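You operate a simulated robot arm through the tools that you are given. There is no shell and no other tool.

You run a simulated robot arm. Do the job below in one go: nothing can be reset, and whatever is moved stays where it is left.

Task
Uncross the spool wires: white plug to socket 7, black to 5, yellow to 3, orange to 2.
Fine: four moves, one plug at a time; lift no plug while another wire lies across its wire; the blue plug stays.

The check looks at the end state, three seconds after you hand in, the way a careful person would. Anything else that was tipped, shoved, dropped, spilled or broken makes it a failure.

Robot
A 7-joint arm with a fingered hand, fixed in place. Base frame: the origin is on the floor under the middle of its stand, x ahead of it, y to its left, z up; the work surface is at about z = 0.85. Lengths are in m, angles in degrees, forces in N, time in s.
With the tool pointing down near the work surface it reaches from about 0.36 to 0.7 m from the base axis. Its first joint turns from -69.0 to 172.0 degrees. Payload 3.2 kg.
The TCP is the grasp point between the finger pads, 0.026 m short of the fingertips. In the tool frame z runs along the fingers and y along their closing line. The gripper opens to 0.088 m; its body begins 0.03 m behind the TCP. The gripper is a hand of 5 fingers: y runs from the thumb to the fingers, the wrist lies at [-0.016, -0.108, -0.172] in the tool frame, and closing takes about 1.5 s.
Orientation is that of the tool frame in the base frame, as [roll, pitch, yaw] about the fixed x, y, z axes, in that order (R = Rz(yaw) Ry(pitch) Rx(roll)). With the fingers straight down and the wrist toward the robot, the tool's x, y and z point along [0, 1, 0], [1, 0, 0] and [0, 0, -1] of the base frame.

Tools
- The arm moves only by the tool move_arm. Its argument "commands" is a list of rows, each an object (a shift or turn left out is 0, a gripper value left out holds the last) with "travel": the shift along the tool's x, y, z in units of 20 mm (1.0 is 20 mm), a list of three; "turn": the turn, a rotation vector about the tool's x, y, z in units of 5 degrees (1.0 is 5 degrees), a list of three. In form: [{"travel": [tx, ty, tz], "turn": [ax, ay, az]}, ...]. A call has 1 to 20 rows; each row shifts and turns the commanded pose from where the row before left it, along the tool's axes as they then stand. "claw" is the closure in counts, from 0 (fully open) to 255 (shut), set as the call begins (left out, the last holds). A call with a number of a shift or a turn outside -1 to 1 is refused whole. Each row takes 0.2 s and may step no farther than 0.05 m and 8.6 degrees from the row before; otherwise, or with a gripper value out of range, the whole call is refused. A pose out of reach is approached as far as the arm can. The call stops where the force on the tool passes 40 N (or 10 N more than at its start, if that is more) or the arm is blocked; 0.2 s more then pass. The fingers move at their own pace (about 0.072 m/s each) and stop on an object; they squeeze with about 29 N. The grip force told is the motor's: it shows also when the fingers shut on nothing. Time passes only in rows, and 0.2 s behind the last, so rows that do not move let the fingers close. The reply holds the time, the measured pose of the TCP, the force on the tool along the base axes, the opening and the grip force, in the units named above and with some noise, with the torque about the TCP (base axes, N m) and any sound that the robot's microphone picked up.
- Cameras (640 x 400 px; columns grow to the right, rows downward): "scene" is fixed at [0.0541, 0.5056, 1.476]; the picture's right is [-0.70, -0.71, 0.00], its down [-0.37, 0.36, -0.86] and it looks along [0.61, -0.60, -0.51] (base axes); focal length 317 px, centre (320, 200). "wrist" rides on the gripper at [0.067, -0.097, -0.117] in the tool frame; the picture's right is [-0.71, 0.33, -0.62], its down [-0.65, -0.65, 0.39] and it looks along [-0.28, 0.68, 0.68] (tool axes); focal length 234 px, centre (320, 200). There is no depth. A picture from a camera that has moved, and an enlarged one, comes with that camera's place and axes in the base frame and with its lens. The place of the scene camera against the robot may be out by one fixed shift of up to 0.025 m in any direction.
- capture(camera): a new picture of that camera. No time passes.
- raise_lower(by): slides the trunk up (or, below 0, down) by that many m; the arm rides with it, the base frame stays. It gives what a move gives, with no picture.
- hand_shape(shape): the hand has 5 fingers and takes this shape, open, in about a second: jaw (thumb against the fingers, like two jaws); tri (thumb and two fingers); tip (a fingertip pinch); poke (one finger out to press); point (the index stretched); flat (the hand flat); cup (the hand cupped); fist (a fist). The gripper value then closes the fingers along that shape, each until it touches; the sizes above hold for jaw. It gives what a move gives, with no picture.
- inspect(camera, box): a new picture of the part [left, top, right, bottom] of that camera's present view, enlarged. No time passes.
- sign_off(): hands the job in; it is judged then, once.

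Nothing tells you positions but the pictures and the camera data. Unless the task says otherwise, let go and move clear before handing in.

The tools are called after ">>>" as name(argument=value, ...) on one line, values as JSON. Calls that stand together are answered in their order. move_arm: Moves the arm, as the interface text tells. Its arguments: {"type":"object","properties":{"commands":{"type":"array"},"claw":{"type":"number"}},"required":["commands"]} The other tools are called the same way: raise_lower (by) moves the trunk up or down; hand_shape (shape) gives the hand a shape; capture (camera) takes a picture; inspect (camera, box) takes an enlarged picture of a part of a camera's view; sign_off () hands the job in.

At the start:

```text
time: 0.0
tool_pos: [0.4231, -0.1613, 1.1259]
tool_rot: [-179.9, 0.0, 90.1]
force: [-0.4, -0.5, -0.8]
moment: [0.02, -0.01, 0.01]
finger_gap: 0.0878
finger_force: 0.2
shape: jaw
trunk travel left (down, up): [-0.7, 0.14]
```

scene: 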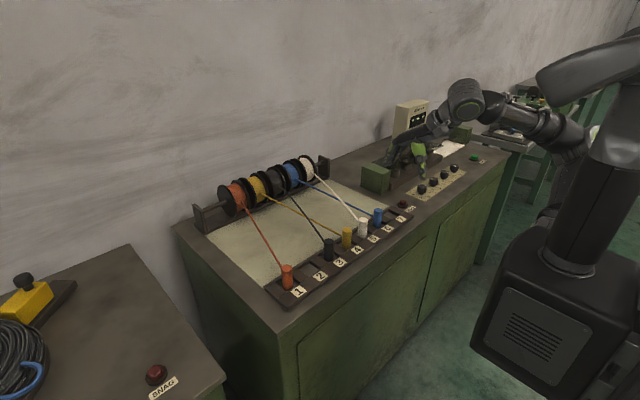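
wrist: 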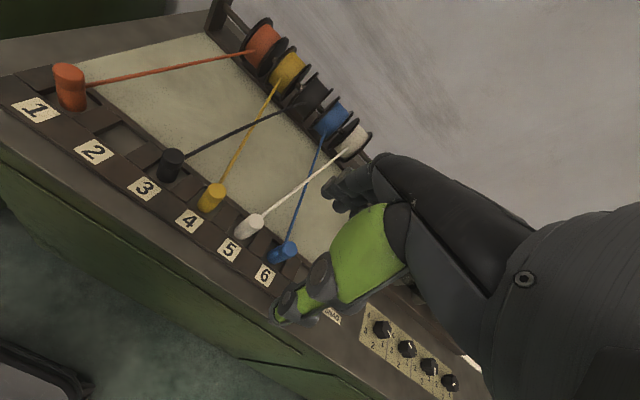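

I see a spool rack at the back with five wires running to a socket strip: orange in 1, black in 3, yellow in 4, white in 5 and blue in 6. I'll look closer before planning anything.

>>> inspect(camera="scene", box=[180, 140, 440, 310])

>>> inspect(camera="wrist", box=[0, 0, 400, 300])

>>> inspect(camera="scene", box=[260, 190, 420, 300])

```text
2.35 times, centred on (310, 225) of scene
camera zoom: at [0.0541, 0.5056, 1.476], right [-0.7, -0.71, 0.0], down [-0.37, 0.36, -0.86], along [0.61, -0.6, -0.51], focal length 746 px, centre (344, 141)
```

zoom: 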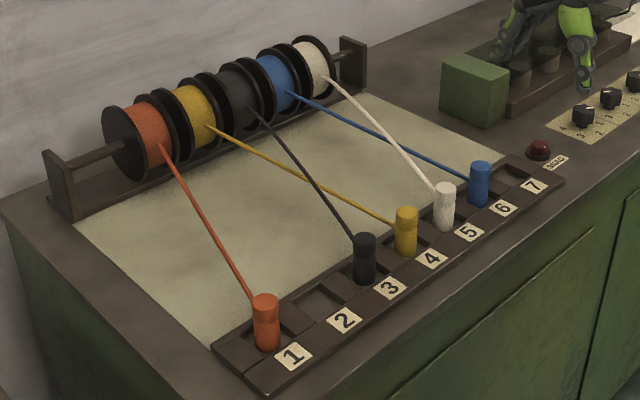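

```text
1.33 times, centred on (200, 150) of wrist
camera zoom: at [0.3247, -0.0958, 1.2428], right [0.33, -0.71, 0.62], down [-0.65, -0.65, -0.39], along [0.68, -0.28, -0.68], focal length 312 px, centre (480, 267)
```

zoom: 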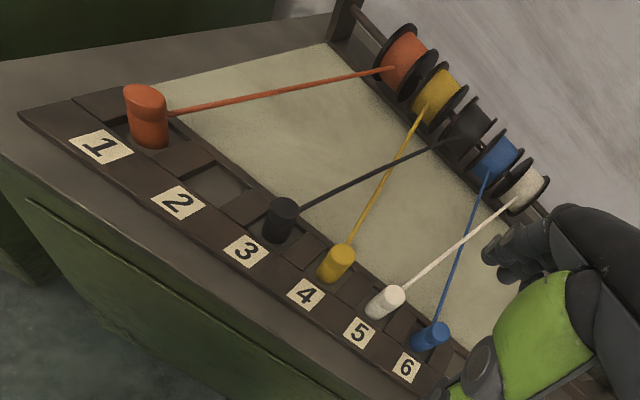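

```text
3.64 times, centred on (340, 245) of scene
camera zoom: at [0.0541, 0.5056, 1.476], right [-0.7, -0.71, 0.0], down [-0.37, 0.36, -0.86], along [0.61, -0.6, -0.51], focal length 1152 px, centre (247, 36)
```

zoom: 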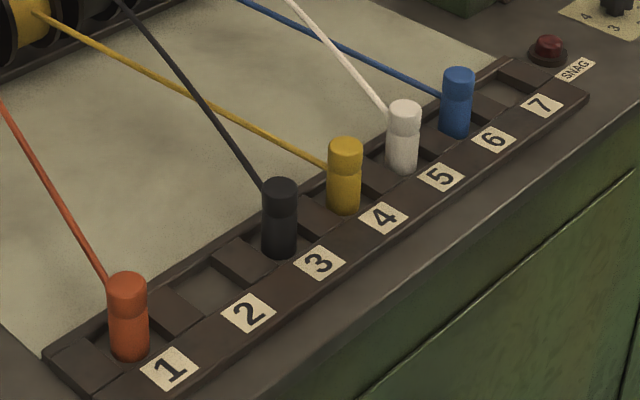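

>>> inspect(camera="wrist", box=[180, 60, 340, 160])

>>> inspect(camera="wrist", box=[220, 180, 340, 280])

>>> inspect(camera="scene", box=[270, 190, 340, 240])

>>> inspect(camera="scene", box=[320, 170, 420, 240])

>>> inspect(camera="wrist", box=[0, 50, 160, 150])

```text
4.00 times, centred on (260, 110) of wrist
camera zoom: at [0.3247, -0.0958, 1.2428], right [0.33, -0.71, 0.62], down [-0.65, -0.65, -0.39], along [0.68, -0.28, -0.68], focal length 937 px, centre (560, 560)
```

zoom: 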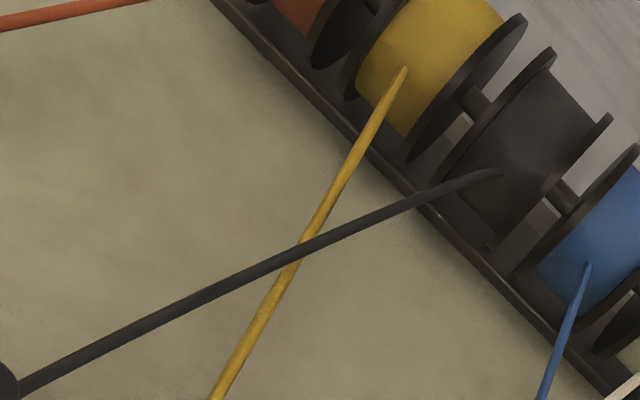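

```text
4.00 times, centred on (280, 230) of wrist
camera zoom: at [0.3247, -0.0958, 1.2428], right [0.33, -0.71, 0.62], down [-0.65, -0.65, -0.39], along [0.68, -0.28, -0.68], focal length 937 px, centre (480, 80)
```

zoom: 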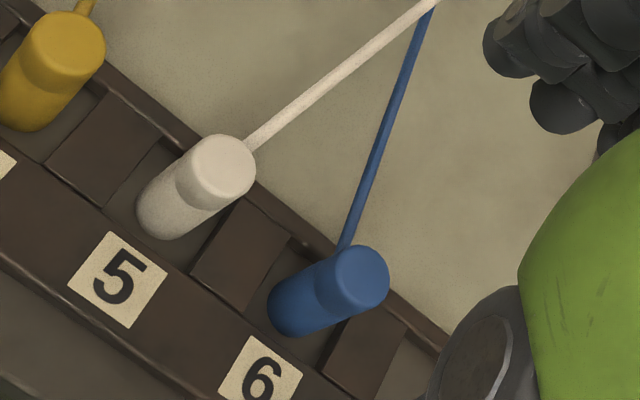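

```text
8.00 times, centred on (305, 215) of scene
camera zoom: at [0.0541, 0.5056, 1.476], right [-0.7, -0.71, 0.0], down [-0.37, 0.36, -0.86], along [0.61, -0.6, -0.51], focal length 2535 px, centre (440, 80)
```

zoom: 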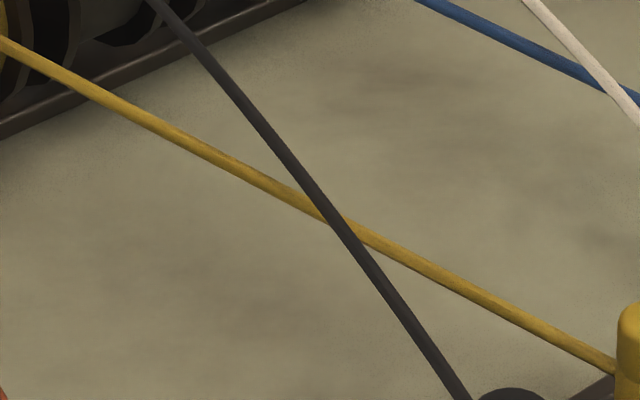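

```text
5.71 times, centred on (370, 205) of scene
camera zoom: at [0.0541, 0.5056, 1.476], right [-0.7, -0.71, 0.0], down [-0.37, 0.36, -0.86], along [0.61, -0.6, -0.51], focal length 1811 px, centre (34, 171)
```

zoom: 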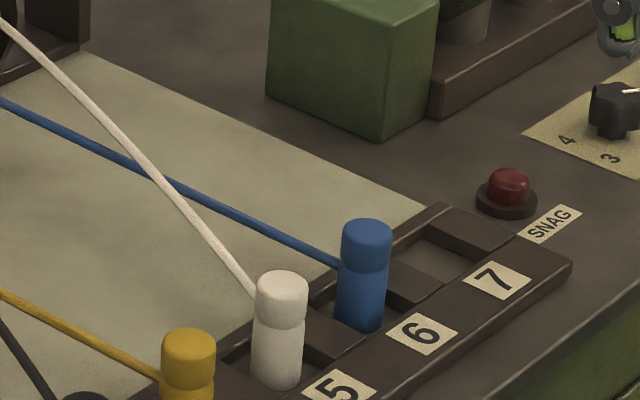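

```text
4.00 times, centred on (80, 100) of wrist
camera zoom: at [0.3247, -0.0958, 1.2428], right [0.33, -0.71, 0.62], down [-0.65, -0.65, -0.39], along [0.68, -0.28, -0.68], focal length 937 px, centre (1280, 600)
```

zoom: 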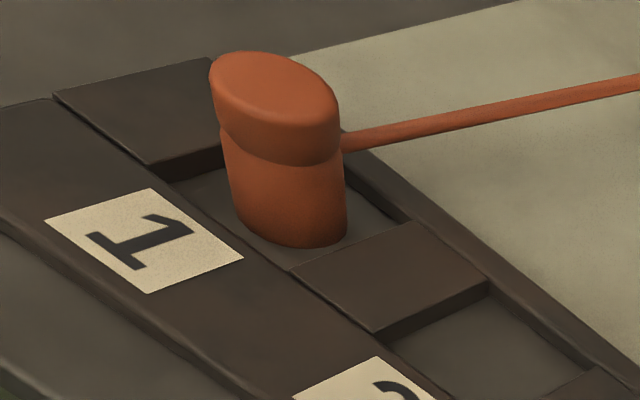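

White lies over blue and black lies over yellow, so the order is white to 7, black to 5, yellow to 3, orange to 2. Before going near the plugs I'll look at the hand itself and how wide it is.

>>> inspect(camera="scene", box=[360, 70, 520, 200])

>>> inspect(camera="wrist", box=[250, 130, 640, 400])

```text
3.08 times, centred on (440, 135) of scene
camera zoom: at [0.0541, 0.5056, 1.476], right [-0.7, -0.71, 0.0], down [-0.37, 0.36, -0.86], along [0.61, -0.6, -0.51], focal length 975 px, centre (-49, 400)
```

zoom: 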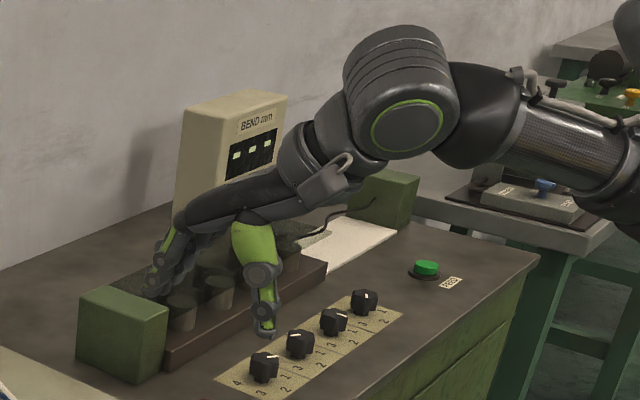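

```text
1.48 times, centred on (445, 265) of wrist
camera zoom: at [0.3247, -0.0958, 1.2428], right [0.33, -0.71, 0.62], down [-0.65, -0.65, -0.39], along [0.68, -0.28, -0.68], focal length 347 px, centre (135, 104)
```

zoom: 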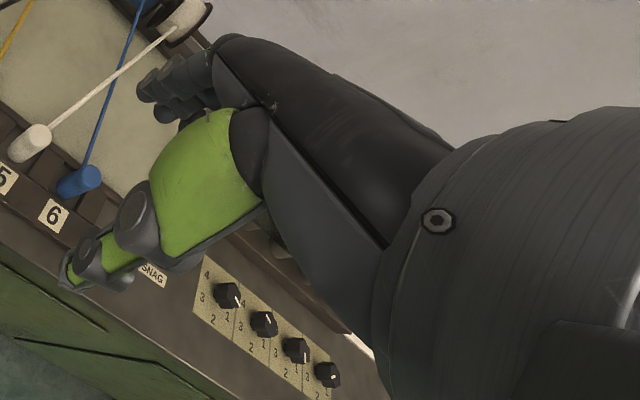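

>>> hand_shape(shape="tri")

>>> inspect(camera="scene", box=[370, 100, 450, 180])

>>> inspect(camera="wrist", box=[250, 130, 500, 330])

```text
time: 0.9
tool_pos: [0.4219, -0.1631, 1.1257]
tool_rot: [180.0, 0.0, 90.1]
force: [0.7, -0.4, 0.5]
moment: [0.0, 0.03, -0.02]
finger_gap: 0.0876
finger_force: 0.0
shape: tri
trunk travel left (down, up): [-0.7, 0.14]
```

```text
5.00 times, centred on (410, 140) of scene
camera zoom: at [0.0541, 0.5056, 1.476], right [-0.7, -0.71, 0.0], down [-0.37, 0.36, -0.86], along [0.61, -0.6, -0.51], focal length 1585 px, centre (-130, 500)
```

zoom: 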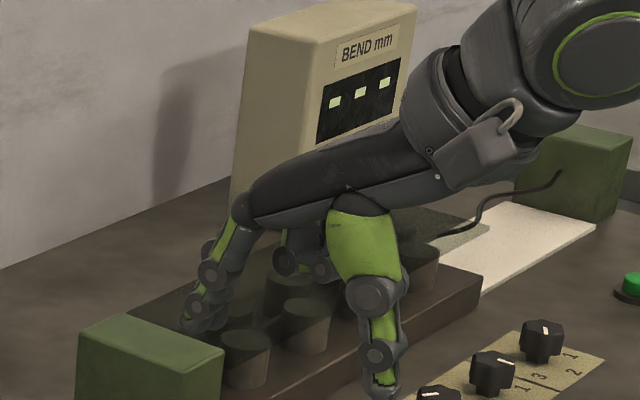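

```text
2.00 times, centred on (375, 230) of wrist
camera zoom: at [0.3247, -0.0958, 1.2428], right [0.33, -0.71, 0.62], down [-0.65, -0.65, -0.39], along [0.68, -0.28, -0.68], focal length 468 px, centre (210, 140)
```

zoom: 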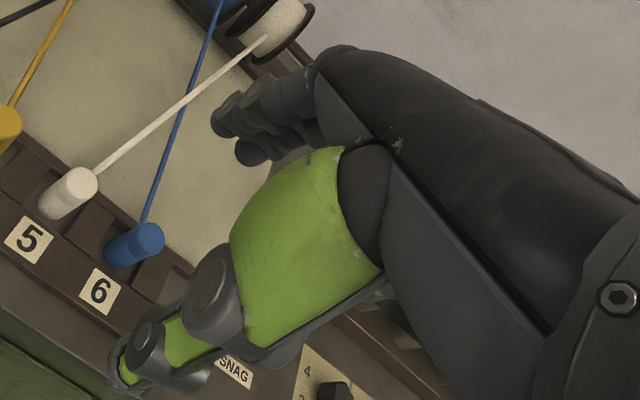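

>>> move_arm(commands=[{"travel": [1, 0.2, 0]}, {"travel": [1, 0.2, 0]}, {"travel": [1, 0.2, 0]}, {"travel": [1, 0.2, 0]}, {"travel": [1, 0.2, 0]}, {"travel": [1, 0.2, 0]}, {"travel": [1, 0.2, 0]}, {"travel": [1, 0.1, 0]}], claw=0)

>>> capture(camera="scene")

>>> capture(camera="wrist")

```text
time: 2.7
tool_pos: [0.4524, -0.0014, 1.1273]
tool_rot: [-180.0, 0.1, 90.1]
force: [0.4, 0.2, 0.5]
moment: [0.03, 0.01, 0.0]
finger_gap: 0.0879
finger_force: 0.1
shape: tri
trunk travel left (down, up): [-0.7, 0.14]
```

```text
taken
```

scene: 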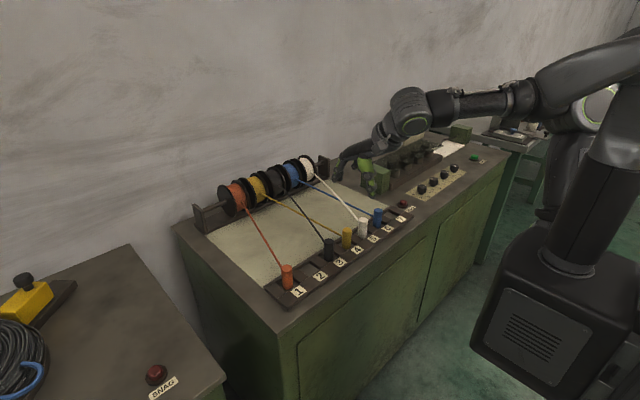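

```text
taken
camera wrist: at [0.3543, 0.0646, 1.2438], right [0.33, -0.71, 0.62], down [-0.65, -0.65, -0.39], along [0.68, -0.28, -0.68], focal length 234 px, centre (320, 200)
```

wrist: 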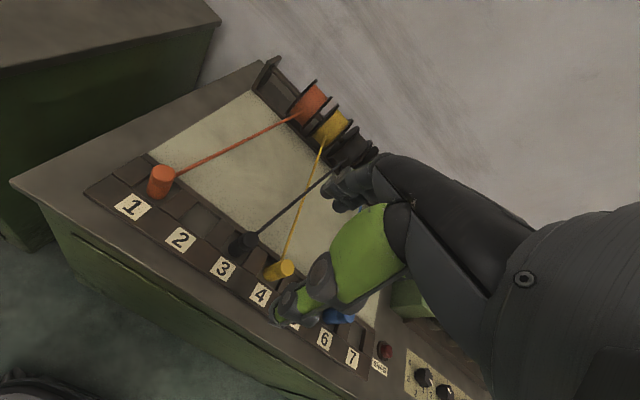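

>>> inspect(camera="wrist", box=[80, 140, 300, 300])

>>> inspect(camera="wrist", box=[220, 230, 400, 380])

```text
2.50 times, centred on (190, 220) of wrist
camera zoom: at [0.3543, 0.0646, 1.2438], right [0.33, -0.71, 0.62], down [-0.65, -0.65, -0.39], along [0.68, -0.28, -0.68], focal length 585 px, centre (645, 150)
```

zoom: 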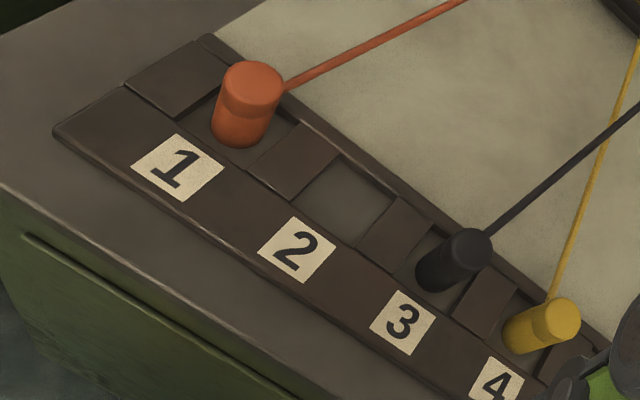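

```text
2.67 times, centred on (310, 305) of wrist
camera zoom: at [0.3543, 0.0646, 1.2438], right [0.33, -0.71, 0.62], down [-0.65, -0.65, -0.39], along [0.68, -0.28, -0.68], focal length 624 px, centre (347, -80)
```

zoom: 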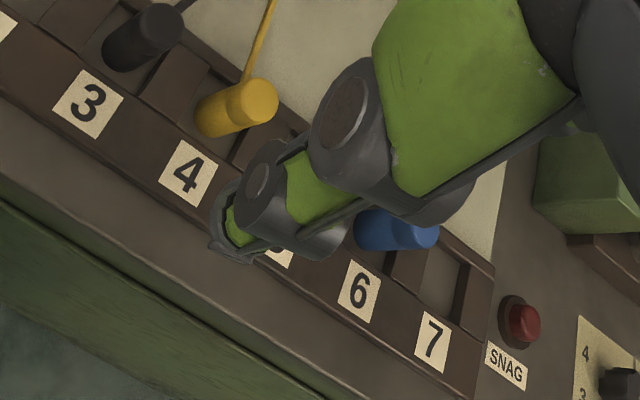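

>>> inspect(camera="scene", box=[320, 120, 416, 200])

>>> inspect(camera="wrist", box=[260, 140, 420, 340])

```text
5.00 times, centred on (368, 160) of scene
camera zoom: at [0.0541, 0.5056, 1.476], right [-0.7, -0.71, 0.0], down [-0.37, 0.36, -0.86], along [0.61, -0.6, -0.51], focal length 1585 px, centre (80, 400)
```

zoom: 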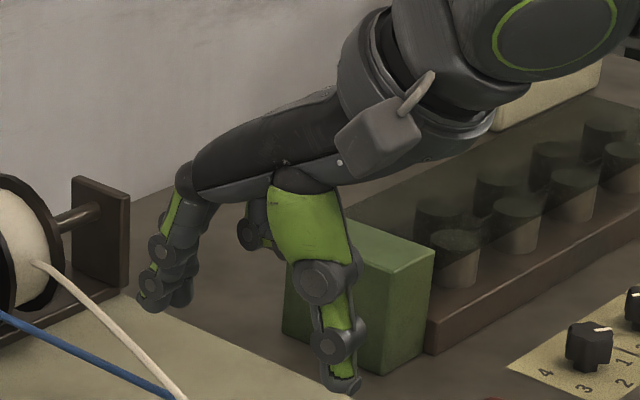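

```text
2.00 times, centred on (340, 240) of wrist
camera zoom: at [0.3543, 0.0646, 1.2438], right [0.33, -0.71, 0.62], down [-0.65, -0.65, -0.39], along [0.68, -0.28, -0.68], focal length 468 px, centre (280, 120)
```

zoom: 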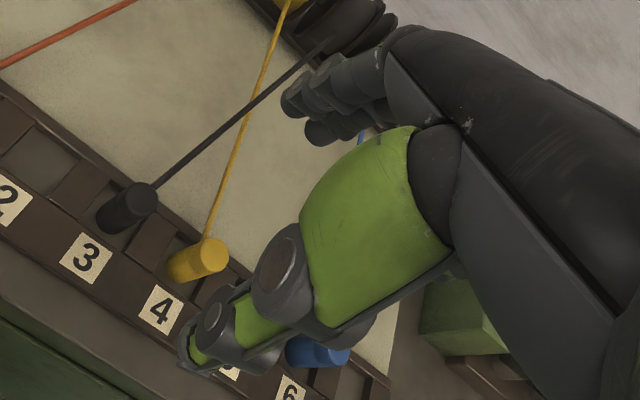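

The hand's "tri" shape puts the index and middle fingers either side of the TCP plane, so they can straddle a wire, with the thumb in front. I put the white plug near (0.52, -0.15), with plug tops around z 0.91. I'll hover above and behind it to refine that.

>>> move_arm(commands=[{"travel": [-1, 0.3, 0]}, {"travel": [-1, 0.3, 0]}, {"travel": [-1, 0.3, 0]}, {"travel": [-1, 0.3, 0]}, {"travel": [-1, 0.3, 0.5]}, {"travel": [-1, 0.3, 0.8]}, {"travel": [-1, 0.3, 1]}, {"travel": [-0.43, 0.3, 1]}, {"travel": [0, 0, 0.5]}, {"travel": [0, 0, 0]}])

>>> capture(camera="scene")

>>> capture(camera="wrist")

```text
time: 4.9
tool_pos: [0.5019, -0.1506, 1.051]
tool_rot: [-179.9, 0.0, 90.1]
force: [-0.4, 0.6, 0.6]
moment: [0.04, 0.0, -0.02]
finger_gap: 0.0877
finger_force: 0.1
shape: tri
trunk travel left (down, up): [-0.7, 0.14]
```

```text
taken
```

scene: 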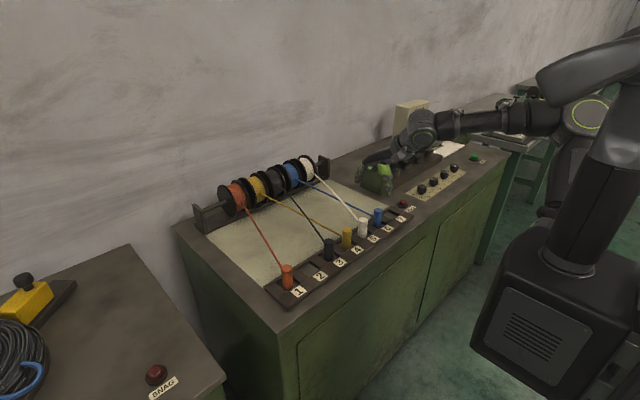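

```text
taken
camera wrist: at [0.4039, -0.0842, 1.1672], right [0.33, -0.71, 0.62], down [-0.65, -0.65, -0.39], along [0.68, -0.28, -0.68], focal length 234 px, centre (320, 200)
```

wrist: 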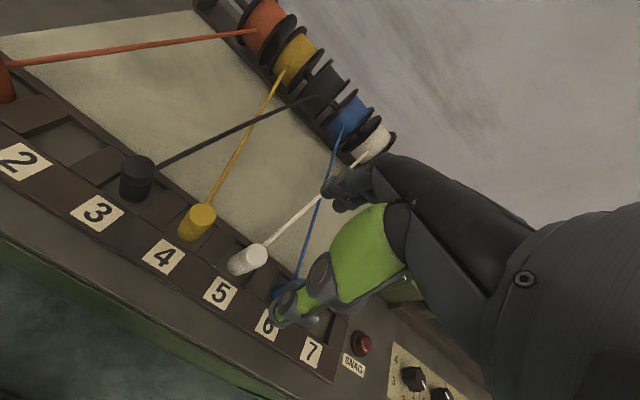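

>>> inspect(camera="wrist", box=[180, 200, 340, 300])

>>> inspect(camera="wrist", box=[80, 140, 240, 240])

>>> inspect(camera="wrist", box=[240, 270, 400, 370])

```text
4.00 times, centred on (260, 250) of wrist
camera zoom: at [0.4039, -0.0842, 1.1672], right [0.33, -0.71, 0.62], down [-0.65, -0.65, -0.39], along [0.68, -0.28, -0.68], focal length 937 px, centre (560, 0)
```

zoom: 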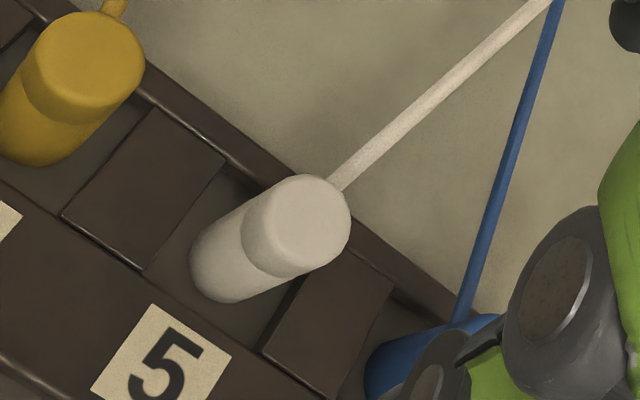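

```text
4.00 times, centred on (160, 190) of wrist
camera zoom: at [0.4039, -0.0842, 1.1672], right [0.33, -0.71, 0.62], down [-0.65, -0.65, -0.39], along [0.68, -0.28, -0.68], focal length 937 px, centre (960, 240)
```

zoom: 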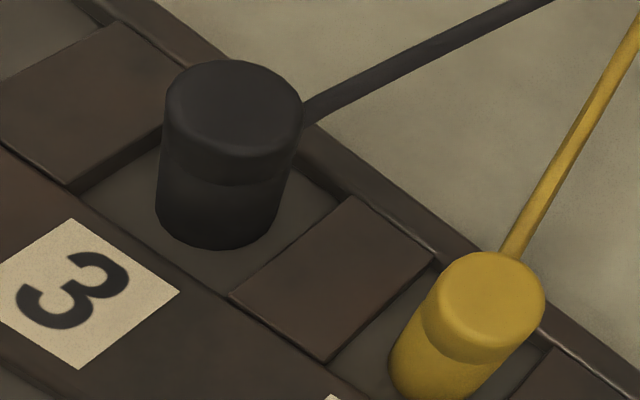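

```text
4.00 times, centred on (320, 320) of wrist
camera zoom: at [0.4039, -0.0842, 1.1672], right [0.33, -0.71, 0.62], down [-0.65, -0.65, -0.39], along [0.68, -0.28, -0.68], focal length 937 px, centre (320, -280)
```

zoom: 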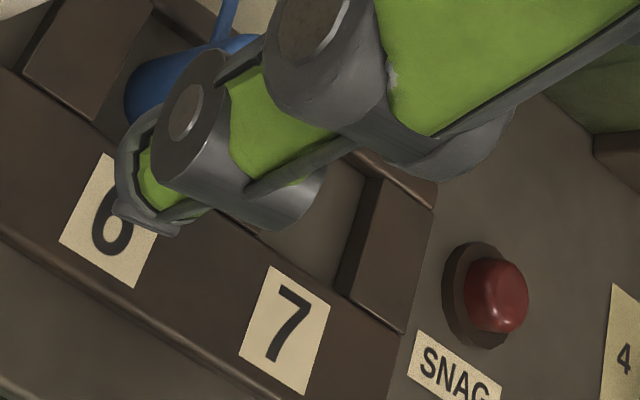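

White plug triangulates to (0.525, -0.150), with its top at z ≈ 0.905. The strip top is at z ≈ 0.8635, pockets are about 44 x 41 mm, and pitch is about 0.0735. I'll test the fingers' closing path in the air before descending.

>>> move_arm(commands=[{"travel": [0, 0, 0]}, {"travel": [0, 0, 0]}, {"travel": [0, 0, 0]}, {"travel": [0, 0, 0]}, {"travel": [0, 0, 0]}], claw=90)

>>> inspect(camera="scene", box=[344, 140, 424, 200])

>>> inspect(camera="wrist", box=[220, 140, 420, 340])

```text
time: 6.1
tool_pos: [0.5033, -0.1491, 1.0516]
tool_rot: [-179.9, 0.0, 90.0]
force: [-0.2, 0.2, 0.2]
moment: [0.02, -0.01, 0.01]
finger_gap: 0.0576
finger_force: 0.1
shape: tri
trunk travel left (down, up): [-0.7, 0.14]
```

```text
6.67 times, centred on (384, 170) of scene
camera zoom: at [0.0541, 0.5056, 1.476], right [-0.7, -0.71, 0.0], down [-0.37, 0.36, -0.86], along [0.61, -0.6, -0.51], focal length 2113 px, centre (-107, 400)
```

zoom: 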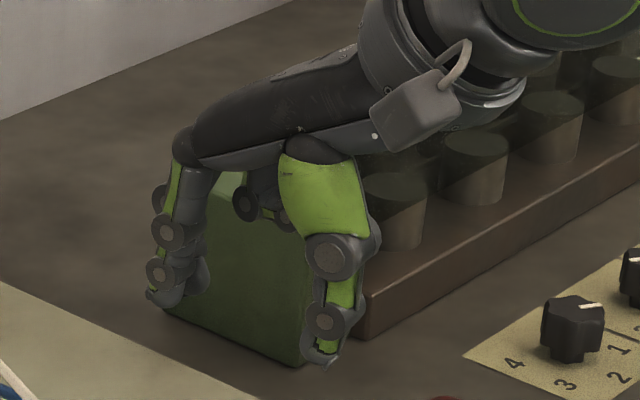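

```text
2.00 times, centred on (320, 240) of wrist
camera zoom: at [0.4039, -0.084, 1.1674], right [0.33, -0.71, 0.62], down [-0.65, -0.65, -0.39], along [0.68, -0.28, -0.68], focal length 468 px, centre (320, 120)
```

zoom: 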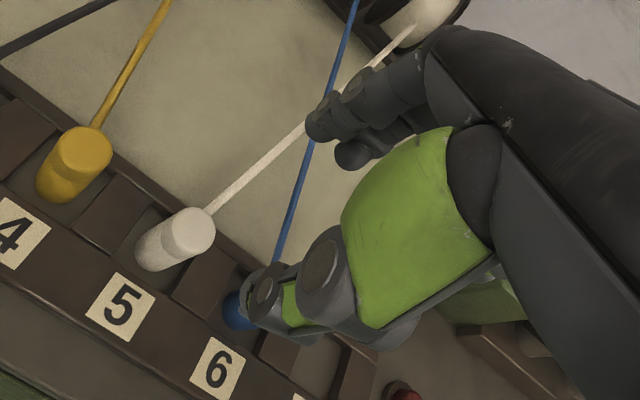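

>>> move_arm(commands=[{"travel": [0, 0, 0]}, {"travel": [0, 0, 0]}, {"travel": [0, 0, 0]}, {"travel": [0, 0, 0]}, {"travel": [0, 0, 0]}], claw=178)

>>> inspect(camera="scene", box=[344, 140, 424, 200])

>>> inspect(camera="wrist", box=[220, 140, 420, 340])

```text
time: 7.3
tool_pos: [0.5028, -0.1499, 1.0509]
tool_rot: [180.0, 0.0, 90.2]
force: [-0.5, 0.4, -0.5]
moment: [0.03, 0.04, 0.01]
finger_gap: 0.0266
finger_force: 0.0
shape: tri
trunk travel left (down, up): [-0.7, 0.14]
```

```text
6.67 times, centred on (384, 170) of scene
camera zoom: at [0.0541, 0.5056, 1.476], right [-0.7, -0.71, 0.0], down [-0.37, 0.36, -0.86], along [0.61, -0.6, -0.51], focal length 2113 px, centre (-107, 400)
```

zoom: 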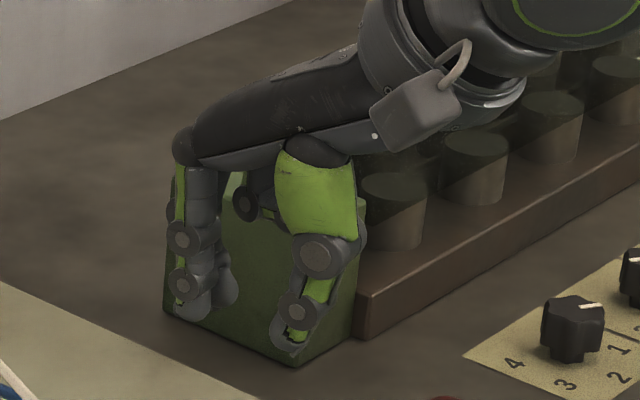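

```text
2.00 times, centred on (320, 240) of wrist
camera zoom: at [0.4039, -0.084, 1.1674], right [0.33, -0.71, 0.62], down [-0.65, -0.65, -0.39], along [0.68, -0.28, -0.68], focal length 468 px, centre (320, 120)
```

zoom: 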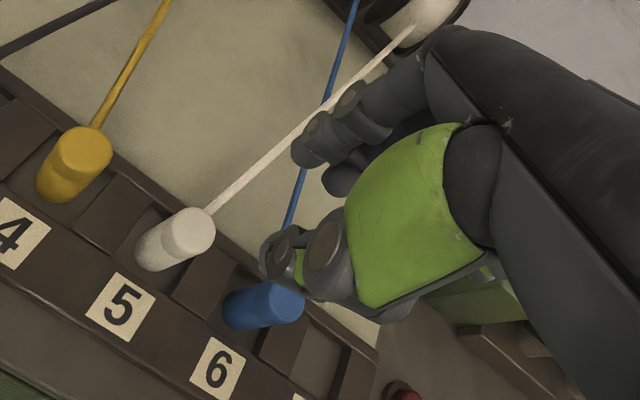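

>>> inspect(camera="scene", box=[360, 150, 400, 190])

>>> inspect(camera="wrist", box=[290, 160, 390, 260])

```text
10.00 times, centred on (380, 170) of scene
camera zoom: at [0.0541, 0.5056, 1.476], right [-0.7, -0.71, 0.0], down [-0.37, 0.36, -0.86], along [0.61, -0.6, -0.51], focal length 3169 px, centre (-280, 500)
```

zoom: 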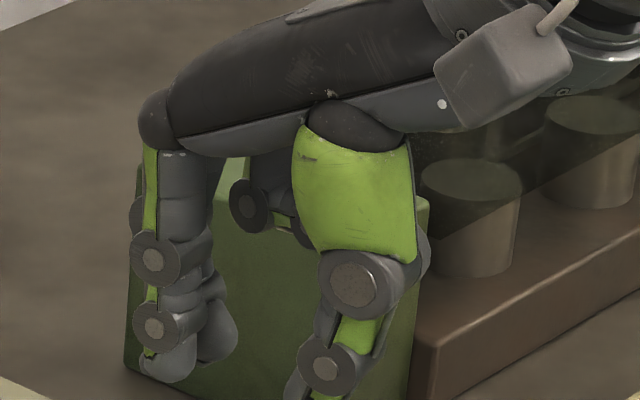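

```text
4.00 times, centred on (340, 210) of wrist
camera zoom: at [0.4039, -0.084, 1.1674], right [0.33, -0.71, 0.62], down [-0.65, -0.65, -0.39], along [0.68, -0.28, -0.68], focal length 937 px, centre (240, 160)
```

zoom: 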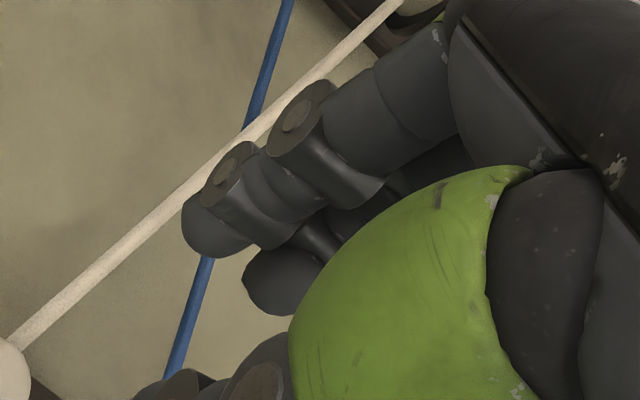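

The folded ring and little fingers sit on the -y side at nearly the height of the neighbouring plug's top. I'll tilt the hand about its closing axis to raise that side, and yaw it to line up with the white wire. I'm doing that well above the plug.

>>> move_arm(commands=[{"travel": [0, 0.55, 0.5]}, {"travel": [0, 0.55, 0.5]}, {"travel": [0, 0, 0], "turn": [0, 0, 1]}, {"travel": [0, 0, 0], "turn": [0, 0, 1]}, {"travel": [0, 0, 0], "turn": [0, 0, 0.8]}, {"travel": [0, 0, 0], "turn": [0, -1, 0]}, {"travel": [0, 0, 0], "turn": [0, -1, 0]}, {"travel": [0, 0, 0], "turn": [0, -0.4, 0]}, {"travel": [0, 0, 0]}, {"travel": [0, 0, 0]}], claw=80)

>>> capture(camera="wrist")

>>> inspect(camera="scene", box=[320, 140, 440, 250])

```text
time: 9.5
tool_pos: [0.5232, -0.1496, 1.0304]
tool_rot: [179.9, 11.9, 76.0]
force: [0.2, 0.4, 0.5]
moment: [-0.03, -0.02, 0.0]
finger_gap: 0.0597
finger_force: 0.0
shape: tri
trunk travel left (down, up): [-0.7, 0.14]
```

```text
taken
camera wrist: at [0.4492, -0.0397, 1.1308], right [0.19, -0.63, 0.76], down [-0.81, -0.54, -0.25], along [0.56, -0.57, -0.61], focal length 234 px, centre (320, 200)
```

wrist: 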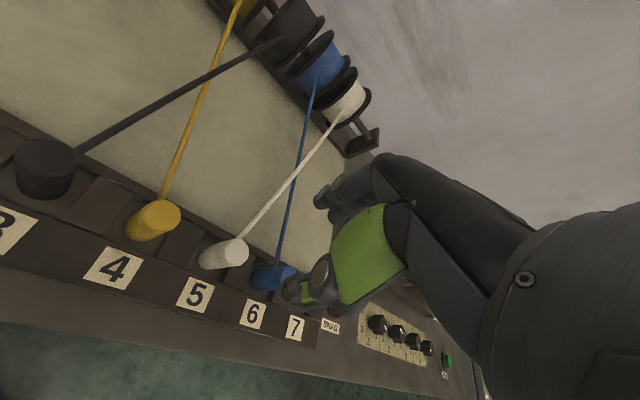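

```text
3.64 times, centred on (380, 195) of scene
camera zoom: at [0.0541, 0.5056, 1.476], right [-0.7, -0.71, 0.0], down [-0.37, 0.36, -0.86], along [0.61, -0.6, -0.51], focal length 1152 px, centre (102, 218)
```

zoom: 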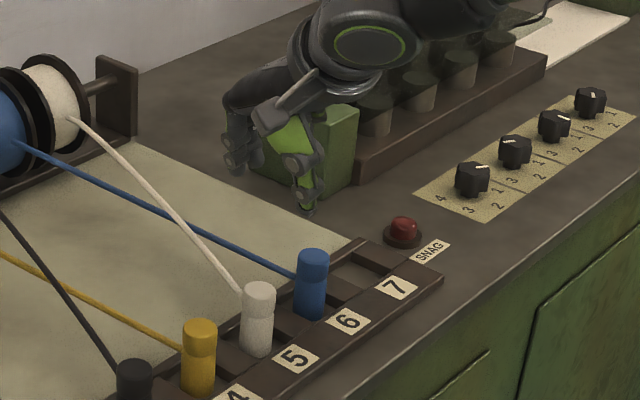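

>>> inspect(camera="wrist", box=[180, 180, 340, 340])

>>> inspect(camera="scene", box=[370, 150, 420, 200])

```text
2.50 times, centred on (260, 260) of wrist
camera zoom: at [0.4492, -0.0397, 1.1308], right [0.19, -0.63, 0.76], down [-0.81, -0.54, -0.25], along [0.56, -0.57, -0.61], focal length 585 px, centre (470, 50)
```

zoom: 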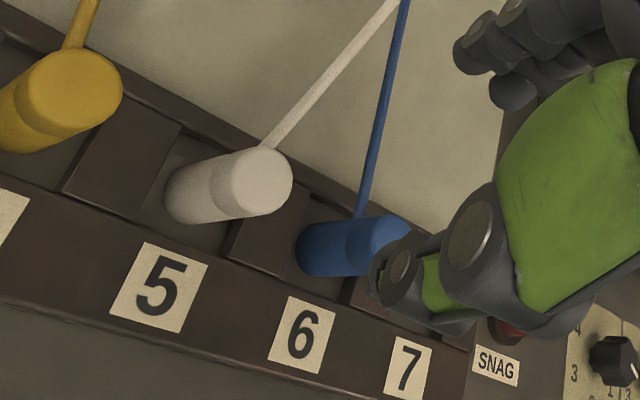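

```text
8.00 times, centred on (395, 175) of scene
camera zoom: at [0.0541, 0.5056, 1.476], right [-0.7, -0.71, 0.0], down [-0.37, 0.36, -0.86], along [0.61, -0.6, -0.51], focal length 2535 px, centre (-280, 400)
```

zoom: 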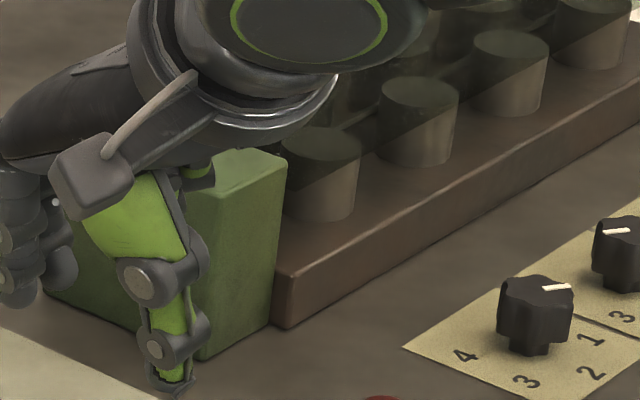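

>>> move_arm(commands=[{"travel": [0.208, 0.11, 0.978]}, {"travel": [0.208, 0, 0.978]}, {"travel": [0.208, 0, 0.978]}, {"travel": [0.208, 0, 0.978]}, {"travel": [0.156, 0, 0.734]}, {"travel": [0, 0, 0]}])

>>> capture(camera="wrist")

>>> inspect(camera="scene", box=[320, 150, 440, 250])

>>> inspect(camera="wrist", box=[200, 120, 380, 320])

```text
time: 10.9
tool_pos: [0.5245, -0.1515, 0.9356]
tool_rot: [-180.0, 12.0, 76.0]
force: [0.2, 0.3, 0.2]
moment: [0.01, 0.0, -0.04]
finger_gap: 0.0599
finger_force: 0.1
shape: tri
trunk travel left (down, up): [-0.7, 0.14]
```

```text
taken
camera wrist: at [0.4507, -0.0407, 1.0364], right [0.19, -0.63, 0.76], down [-0.81, -0.54, -0.25], along [0.56, -0.56, -0.61], focal length 234 px, centre (320, 200)
```

wrist: 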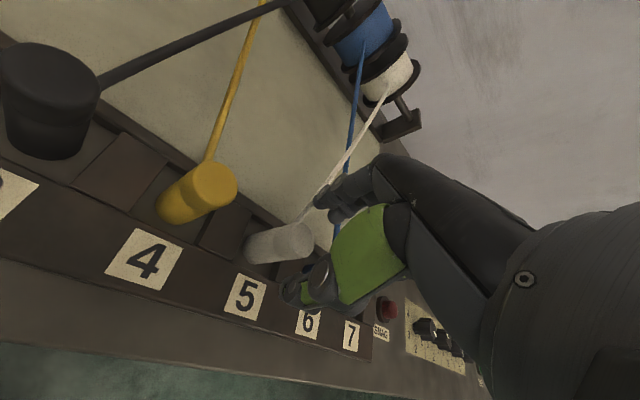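

```text
4.00 times, centred on (380, 200) of scene
camera zoom: at [0.0541, 0.5056, 1.476], right [-0.7, -0.71, 0.0], down [-0.37, 0.36, -0.86], along [0.61, -0.6, -0.51], focal length 1268 px, centre (80, 200)
```

zoom: 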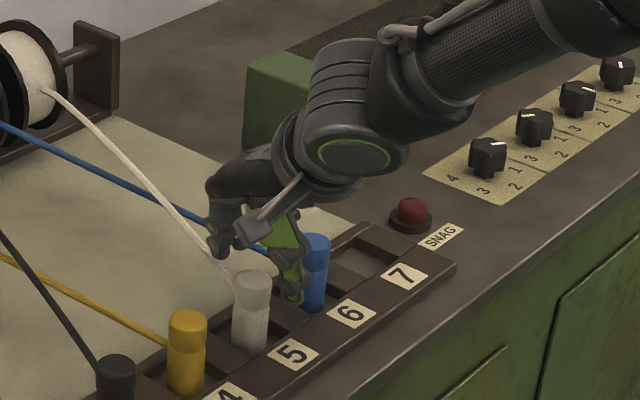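

```text
2.00 times, centred on (290, 220) of wrist
camera zoom: at [0.4507, -0.0407, 1.0364], right [0.19, -0.63, 0.76], down [-0.81, -0.54, -0.25], along [0.56, -0.56, -0.61], focal length 468 px, centre (380, 160)
```

zoom: 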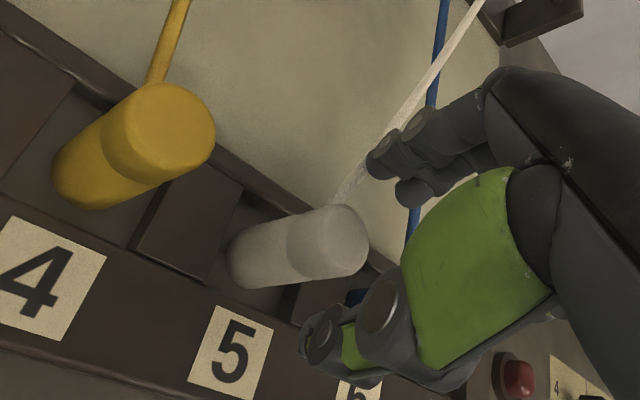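

>>> inspect(camera="scene", box=[345, 190, 405, 240])

>>> inspect(camera="wrist", box=[280, 170, 360, 270])

```text
8.00 times, centred on (375, 215) of scene
camera zoom: at [0.0541, 0.5056, 1.476], right [-0.7, -0.71, 0.0], down [-0.37, 0.36, -0.86], along [0.61, -0.6, -0.51], focal length 2535 px, centre (-120, 80)
```

zoom: 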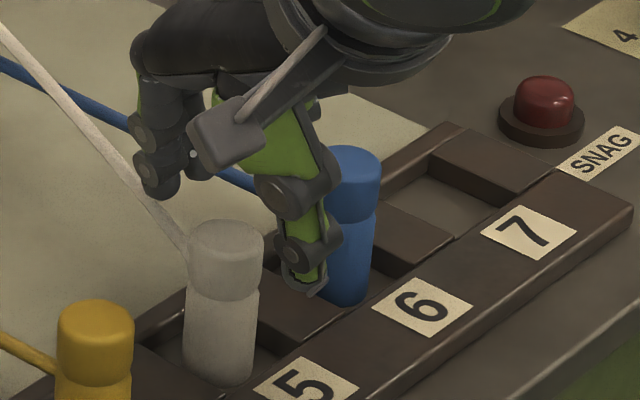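

```text
4.00 times, centred on (320, 220) of wrist
camera zoom: at [0.4507, -0.0407, 1.0364], right [0.19, -0.63, 0.76], down [-0.81, -0.54, -0.25], along [0.56, -0.56, -0.61], focal length 937 px, centre (320, 120)
```

zoom: 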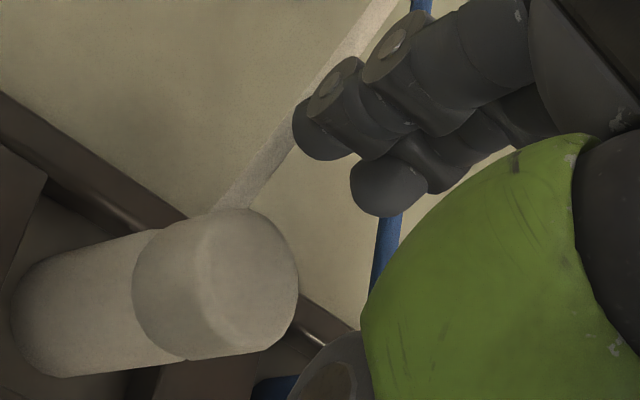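

>>> move_arm(commands=[{"travel": [0.197, 0, -0.042]}, {"travel": [0.104, 0, 0.489]}, {"travel": [0.104, 0, 0.489]}, {"travel": [0, 0, 0]}])

>>> inspect(camera="scene", box=[345, 190, 405, 240])

>>> inspect(camera="wrist", box=[240, 150, 400, 310])

```text
time: 11.9
tool_pos: [0.5255, -0.1475, 0.9158]
tool_rot: [-180.0, 12.0, 76.0]
force: [1.2, 0.5, 0.0]
moment: [-0.01, 0.02, 0.0]
finger_gap: 0.06
finger_force: 0.2
shape: tri
trunk travel left (down, up): [-0.7, 0.14]
```

```text
8.00 times, centred on (375, 215) of scene
camera zoom: at [0.0541, 0.5056, 1.476], right [-0.7, -0.71, 0.0], down [-0.37, 0.36, -0.86], along [0.61, -0.6, -0.51], focal length 2535 px, centre (-120, 80)
```

zoom: 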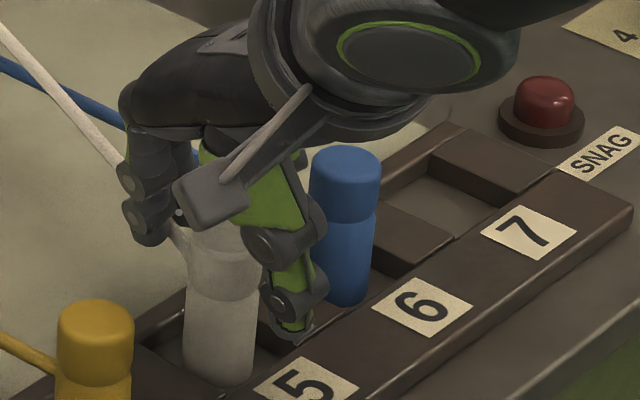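

```text
2.50 times, centred on (320, 230) of wrist
camera zoom: at [0.4516, -0.0369, 1.0159], right [0.19, -0.63, 0.76], down [-0.81, -0.54, -0.25], along [0.56, -0.56, -0.61], focal length 585 px, centre (320, 125)
```

zoom: 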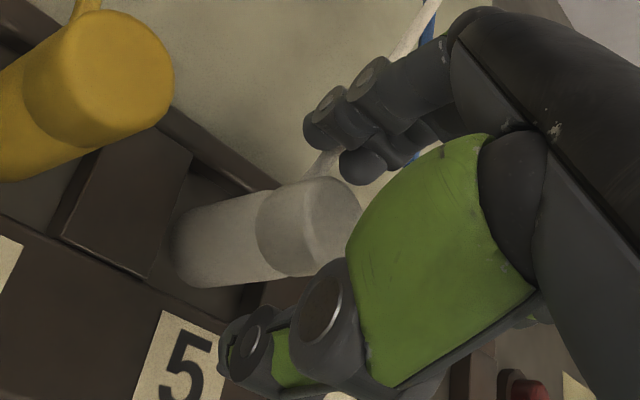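

>>> move_arm(commands=[{"travel": [0.078, 0, 0.367]}, {"travel": [0.078, 0, 0.367]}, {"travel": [0, 0, 0]}])

>>> inspect(camera="scene", box=[345, 190, 405, 240])

>>> inspect(camera="wrist", box=[240, 150, 400, 310])

```text
time: 12.7
tool_pos: [0.528, -0.1477, 0.9063]
tool_rot: [179.5, 10.5, 75.5]
force: [0.0, -0.6, 0.3]
moment: [-0.01, 0.0, 0.0]
finger_gap: 0.0599
finger_force: 0.1
shape: tri
trunk travel left (down, up): [-0.7, 0.14]
```

```text
8.00 times, centred on (375, 215) of scene
camera zoom: at [0.0541, 0.5056, 1.476], right [-0.7, -0.71, 0.0], down [-0.37, 0.36, -0.86], along [0.61, -0.6, -0.51], focal length 2535 px, centre (-120, 80)
```

zoom: 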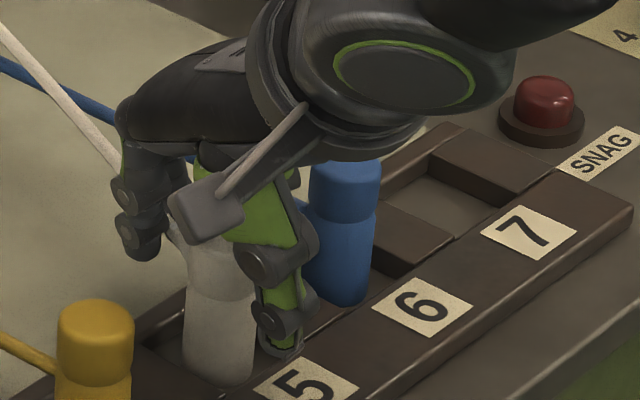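

```text
2.50 times, centred on (320, 230) of wrist
camera zoom: at [0.4543, -0.0385, 1.0085], right [0.17, -0.64, 0.74], down [-0.81, -0.52, -0.27], along [0.56, -0.56, -0.61], focal length 585 px, centre (320, 125)
```

zoom: 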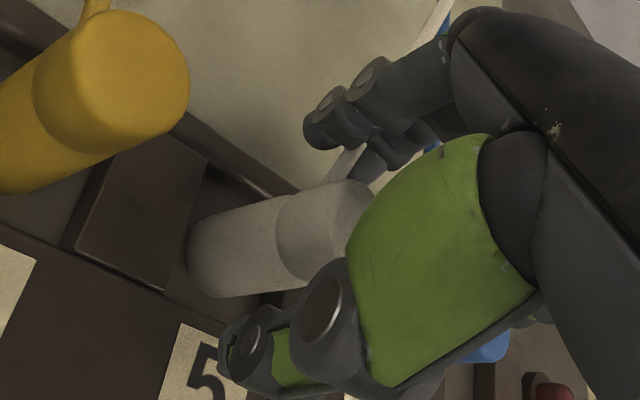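

The arm hit a posture limit here: it stopped at z 0.906 with the orientation drifting, and there was no contact force. I'll back straight up and lower the trunk so the arm has more room, then come down again.

>>> move_arm(commands=[{"travel": [-0.104, 0, -0.489]}, {"travel": [-0.208, 0, -0.978]}, {"travel": [-0.208, 0, -0.978]}, {"travel": [-0.208, 0, -0.978]}, {"travel": [-0.208, 0, -0.978]}, {"travel": [-0.208, 0, -0.978]}, {"travel": [-0.104, 0, -0.489]}, {"travel": [0, 0, 0]}])

>>> raise_lower(by=-0.08)

>>> capture(camera="scene")

>>> capture(camera="wrist")

```text
time: 14.5
tool_pos: [0.525, -0.147, 1.0192]
tool_rot: [-179.9, 12.0, 76.1]
force: [0.5, 0.9, 0.1]
moment: [0.01, -0.02, 0.0]
finger_gap: 0.0599
finger_force: 0.1
shape: tri
trunk travel left (down, up): [-0.7, 0.14]
```

```text
time: 15.7
tool_pos: [0.5268, -0.1455, 0.941]
tool_rot: [180.0, 11.9, 76.1]
force: [-0.8, -1.0, -0.3]
moment: [0.0, 0.01, 0.0]
finger_gap: 0.06
finger_force: 0.0
shape: tri
trunk travel left (down, up): [-0.62, 0.22]
```

```text
taken
```

scene: 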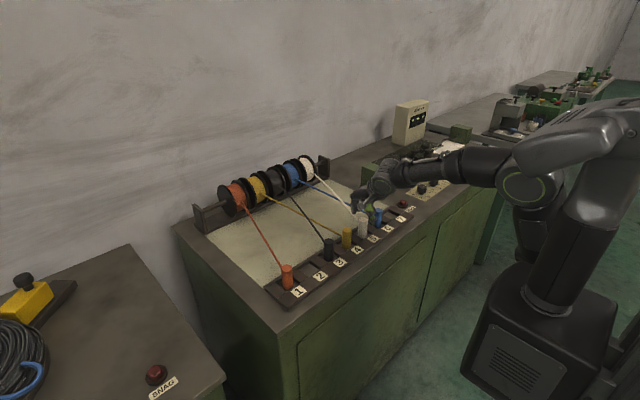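

```text
taken
camera wrist: at [0.4517, -0.0362, 1.0404], right [0.19, -0.63, 0.76], down [-0.81, -0.54, -0.25], along [0.56, -0.56, -0.61], focal length 234 px, centre (320, 200)
```

wrist: 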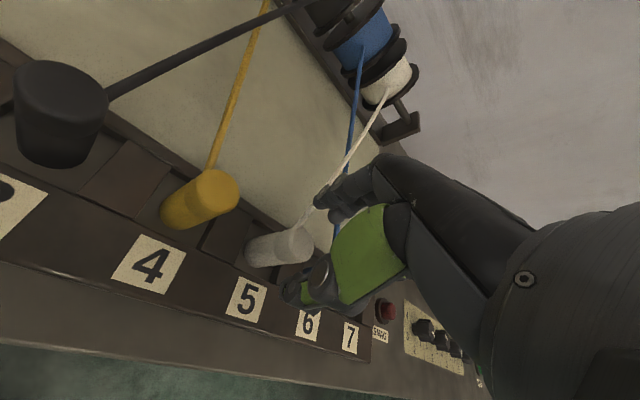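

>>> move_arm(commands=[{"travel": [0.104, 0, 0.489]}, {"travel": [0.104, 0, 0.489]}, {"travel": [0.104, 0, 0.489]}, {"travel": [0.083, 0, 0.391]}, {"travel": [0, 0, 0]}])

>>> inspect(camera="scene", box=[345, 190, 405, 240])

>>> inspect(camera="wrist", box=[240, 150, 400, 310])

```text
time: 16.9
tool_pos: [0.5255, -0.1464, 0.9022]
tool_rot: [-180.0, 12.1, 76.1]
force: [-0.1, -0.1, -0.2]
moment: [-0.01, -0.04, 0.0]
finger_gap: 0.0601
finger_force: 0.2
shape: tri
trunk travel left (down, up): [-0.62, 0.22]
```

```text
8.00 times, centred on (375, 215) of scene
camera zoom: at [0.0541, 0.5056, 1.476], right [-0.7, -0.71, 0.0], down [-0.37, 0.36, -0.86], along [0.61, -0.6, -0.51], focal length 2535 px, centre (-120, 80)
```

zoom: 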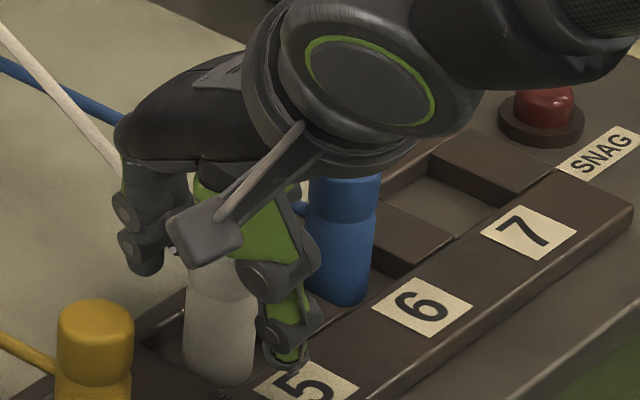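

```text
2.50 times, centred on (320, 230) of wrist
camera zoom: at [0.4519, -0.0356, 1.0022], right [0.19, -0.63, 0.76], down [-0.81, -0.54, -0.25], along [0.56, -0.56, -0.61], focal length 585 px, centre (320, 125)
```

zoom: 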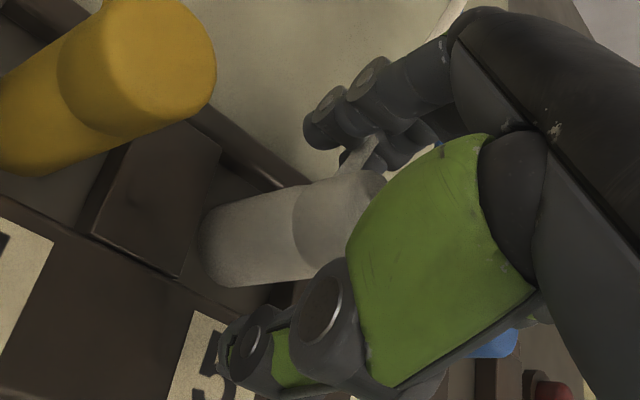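

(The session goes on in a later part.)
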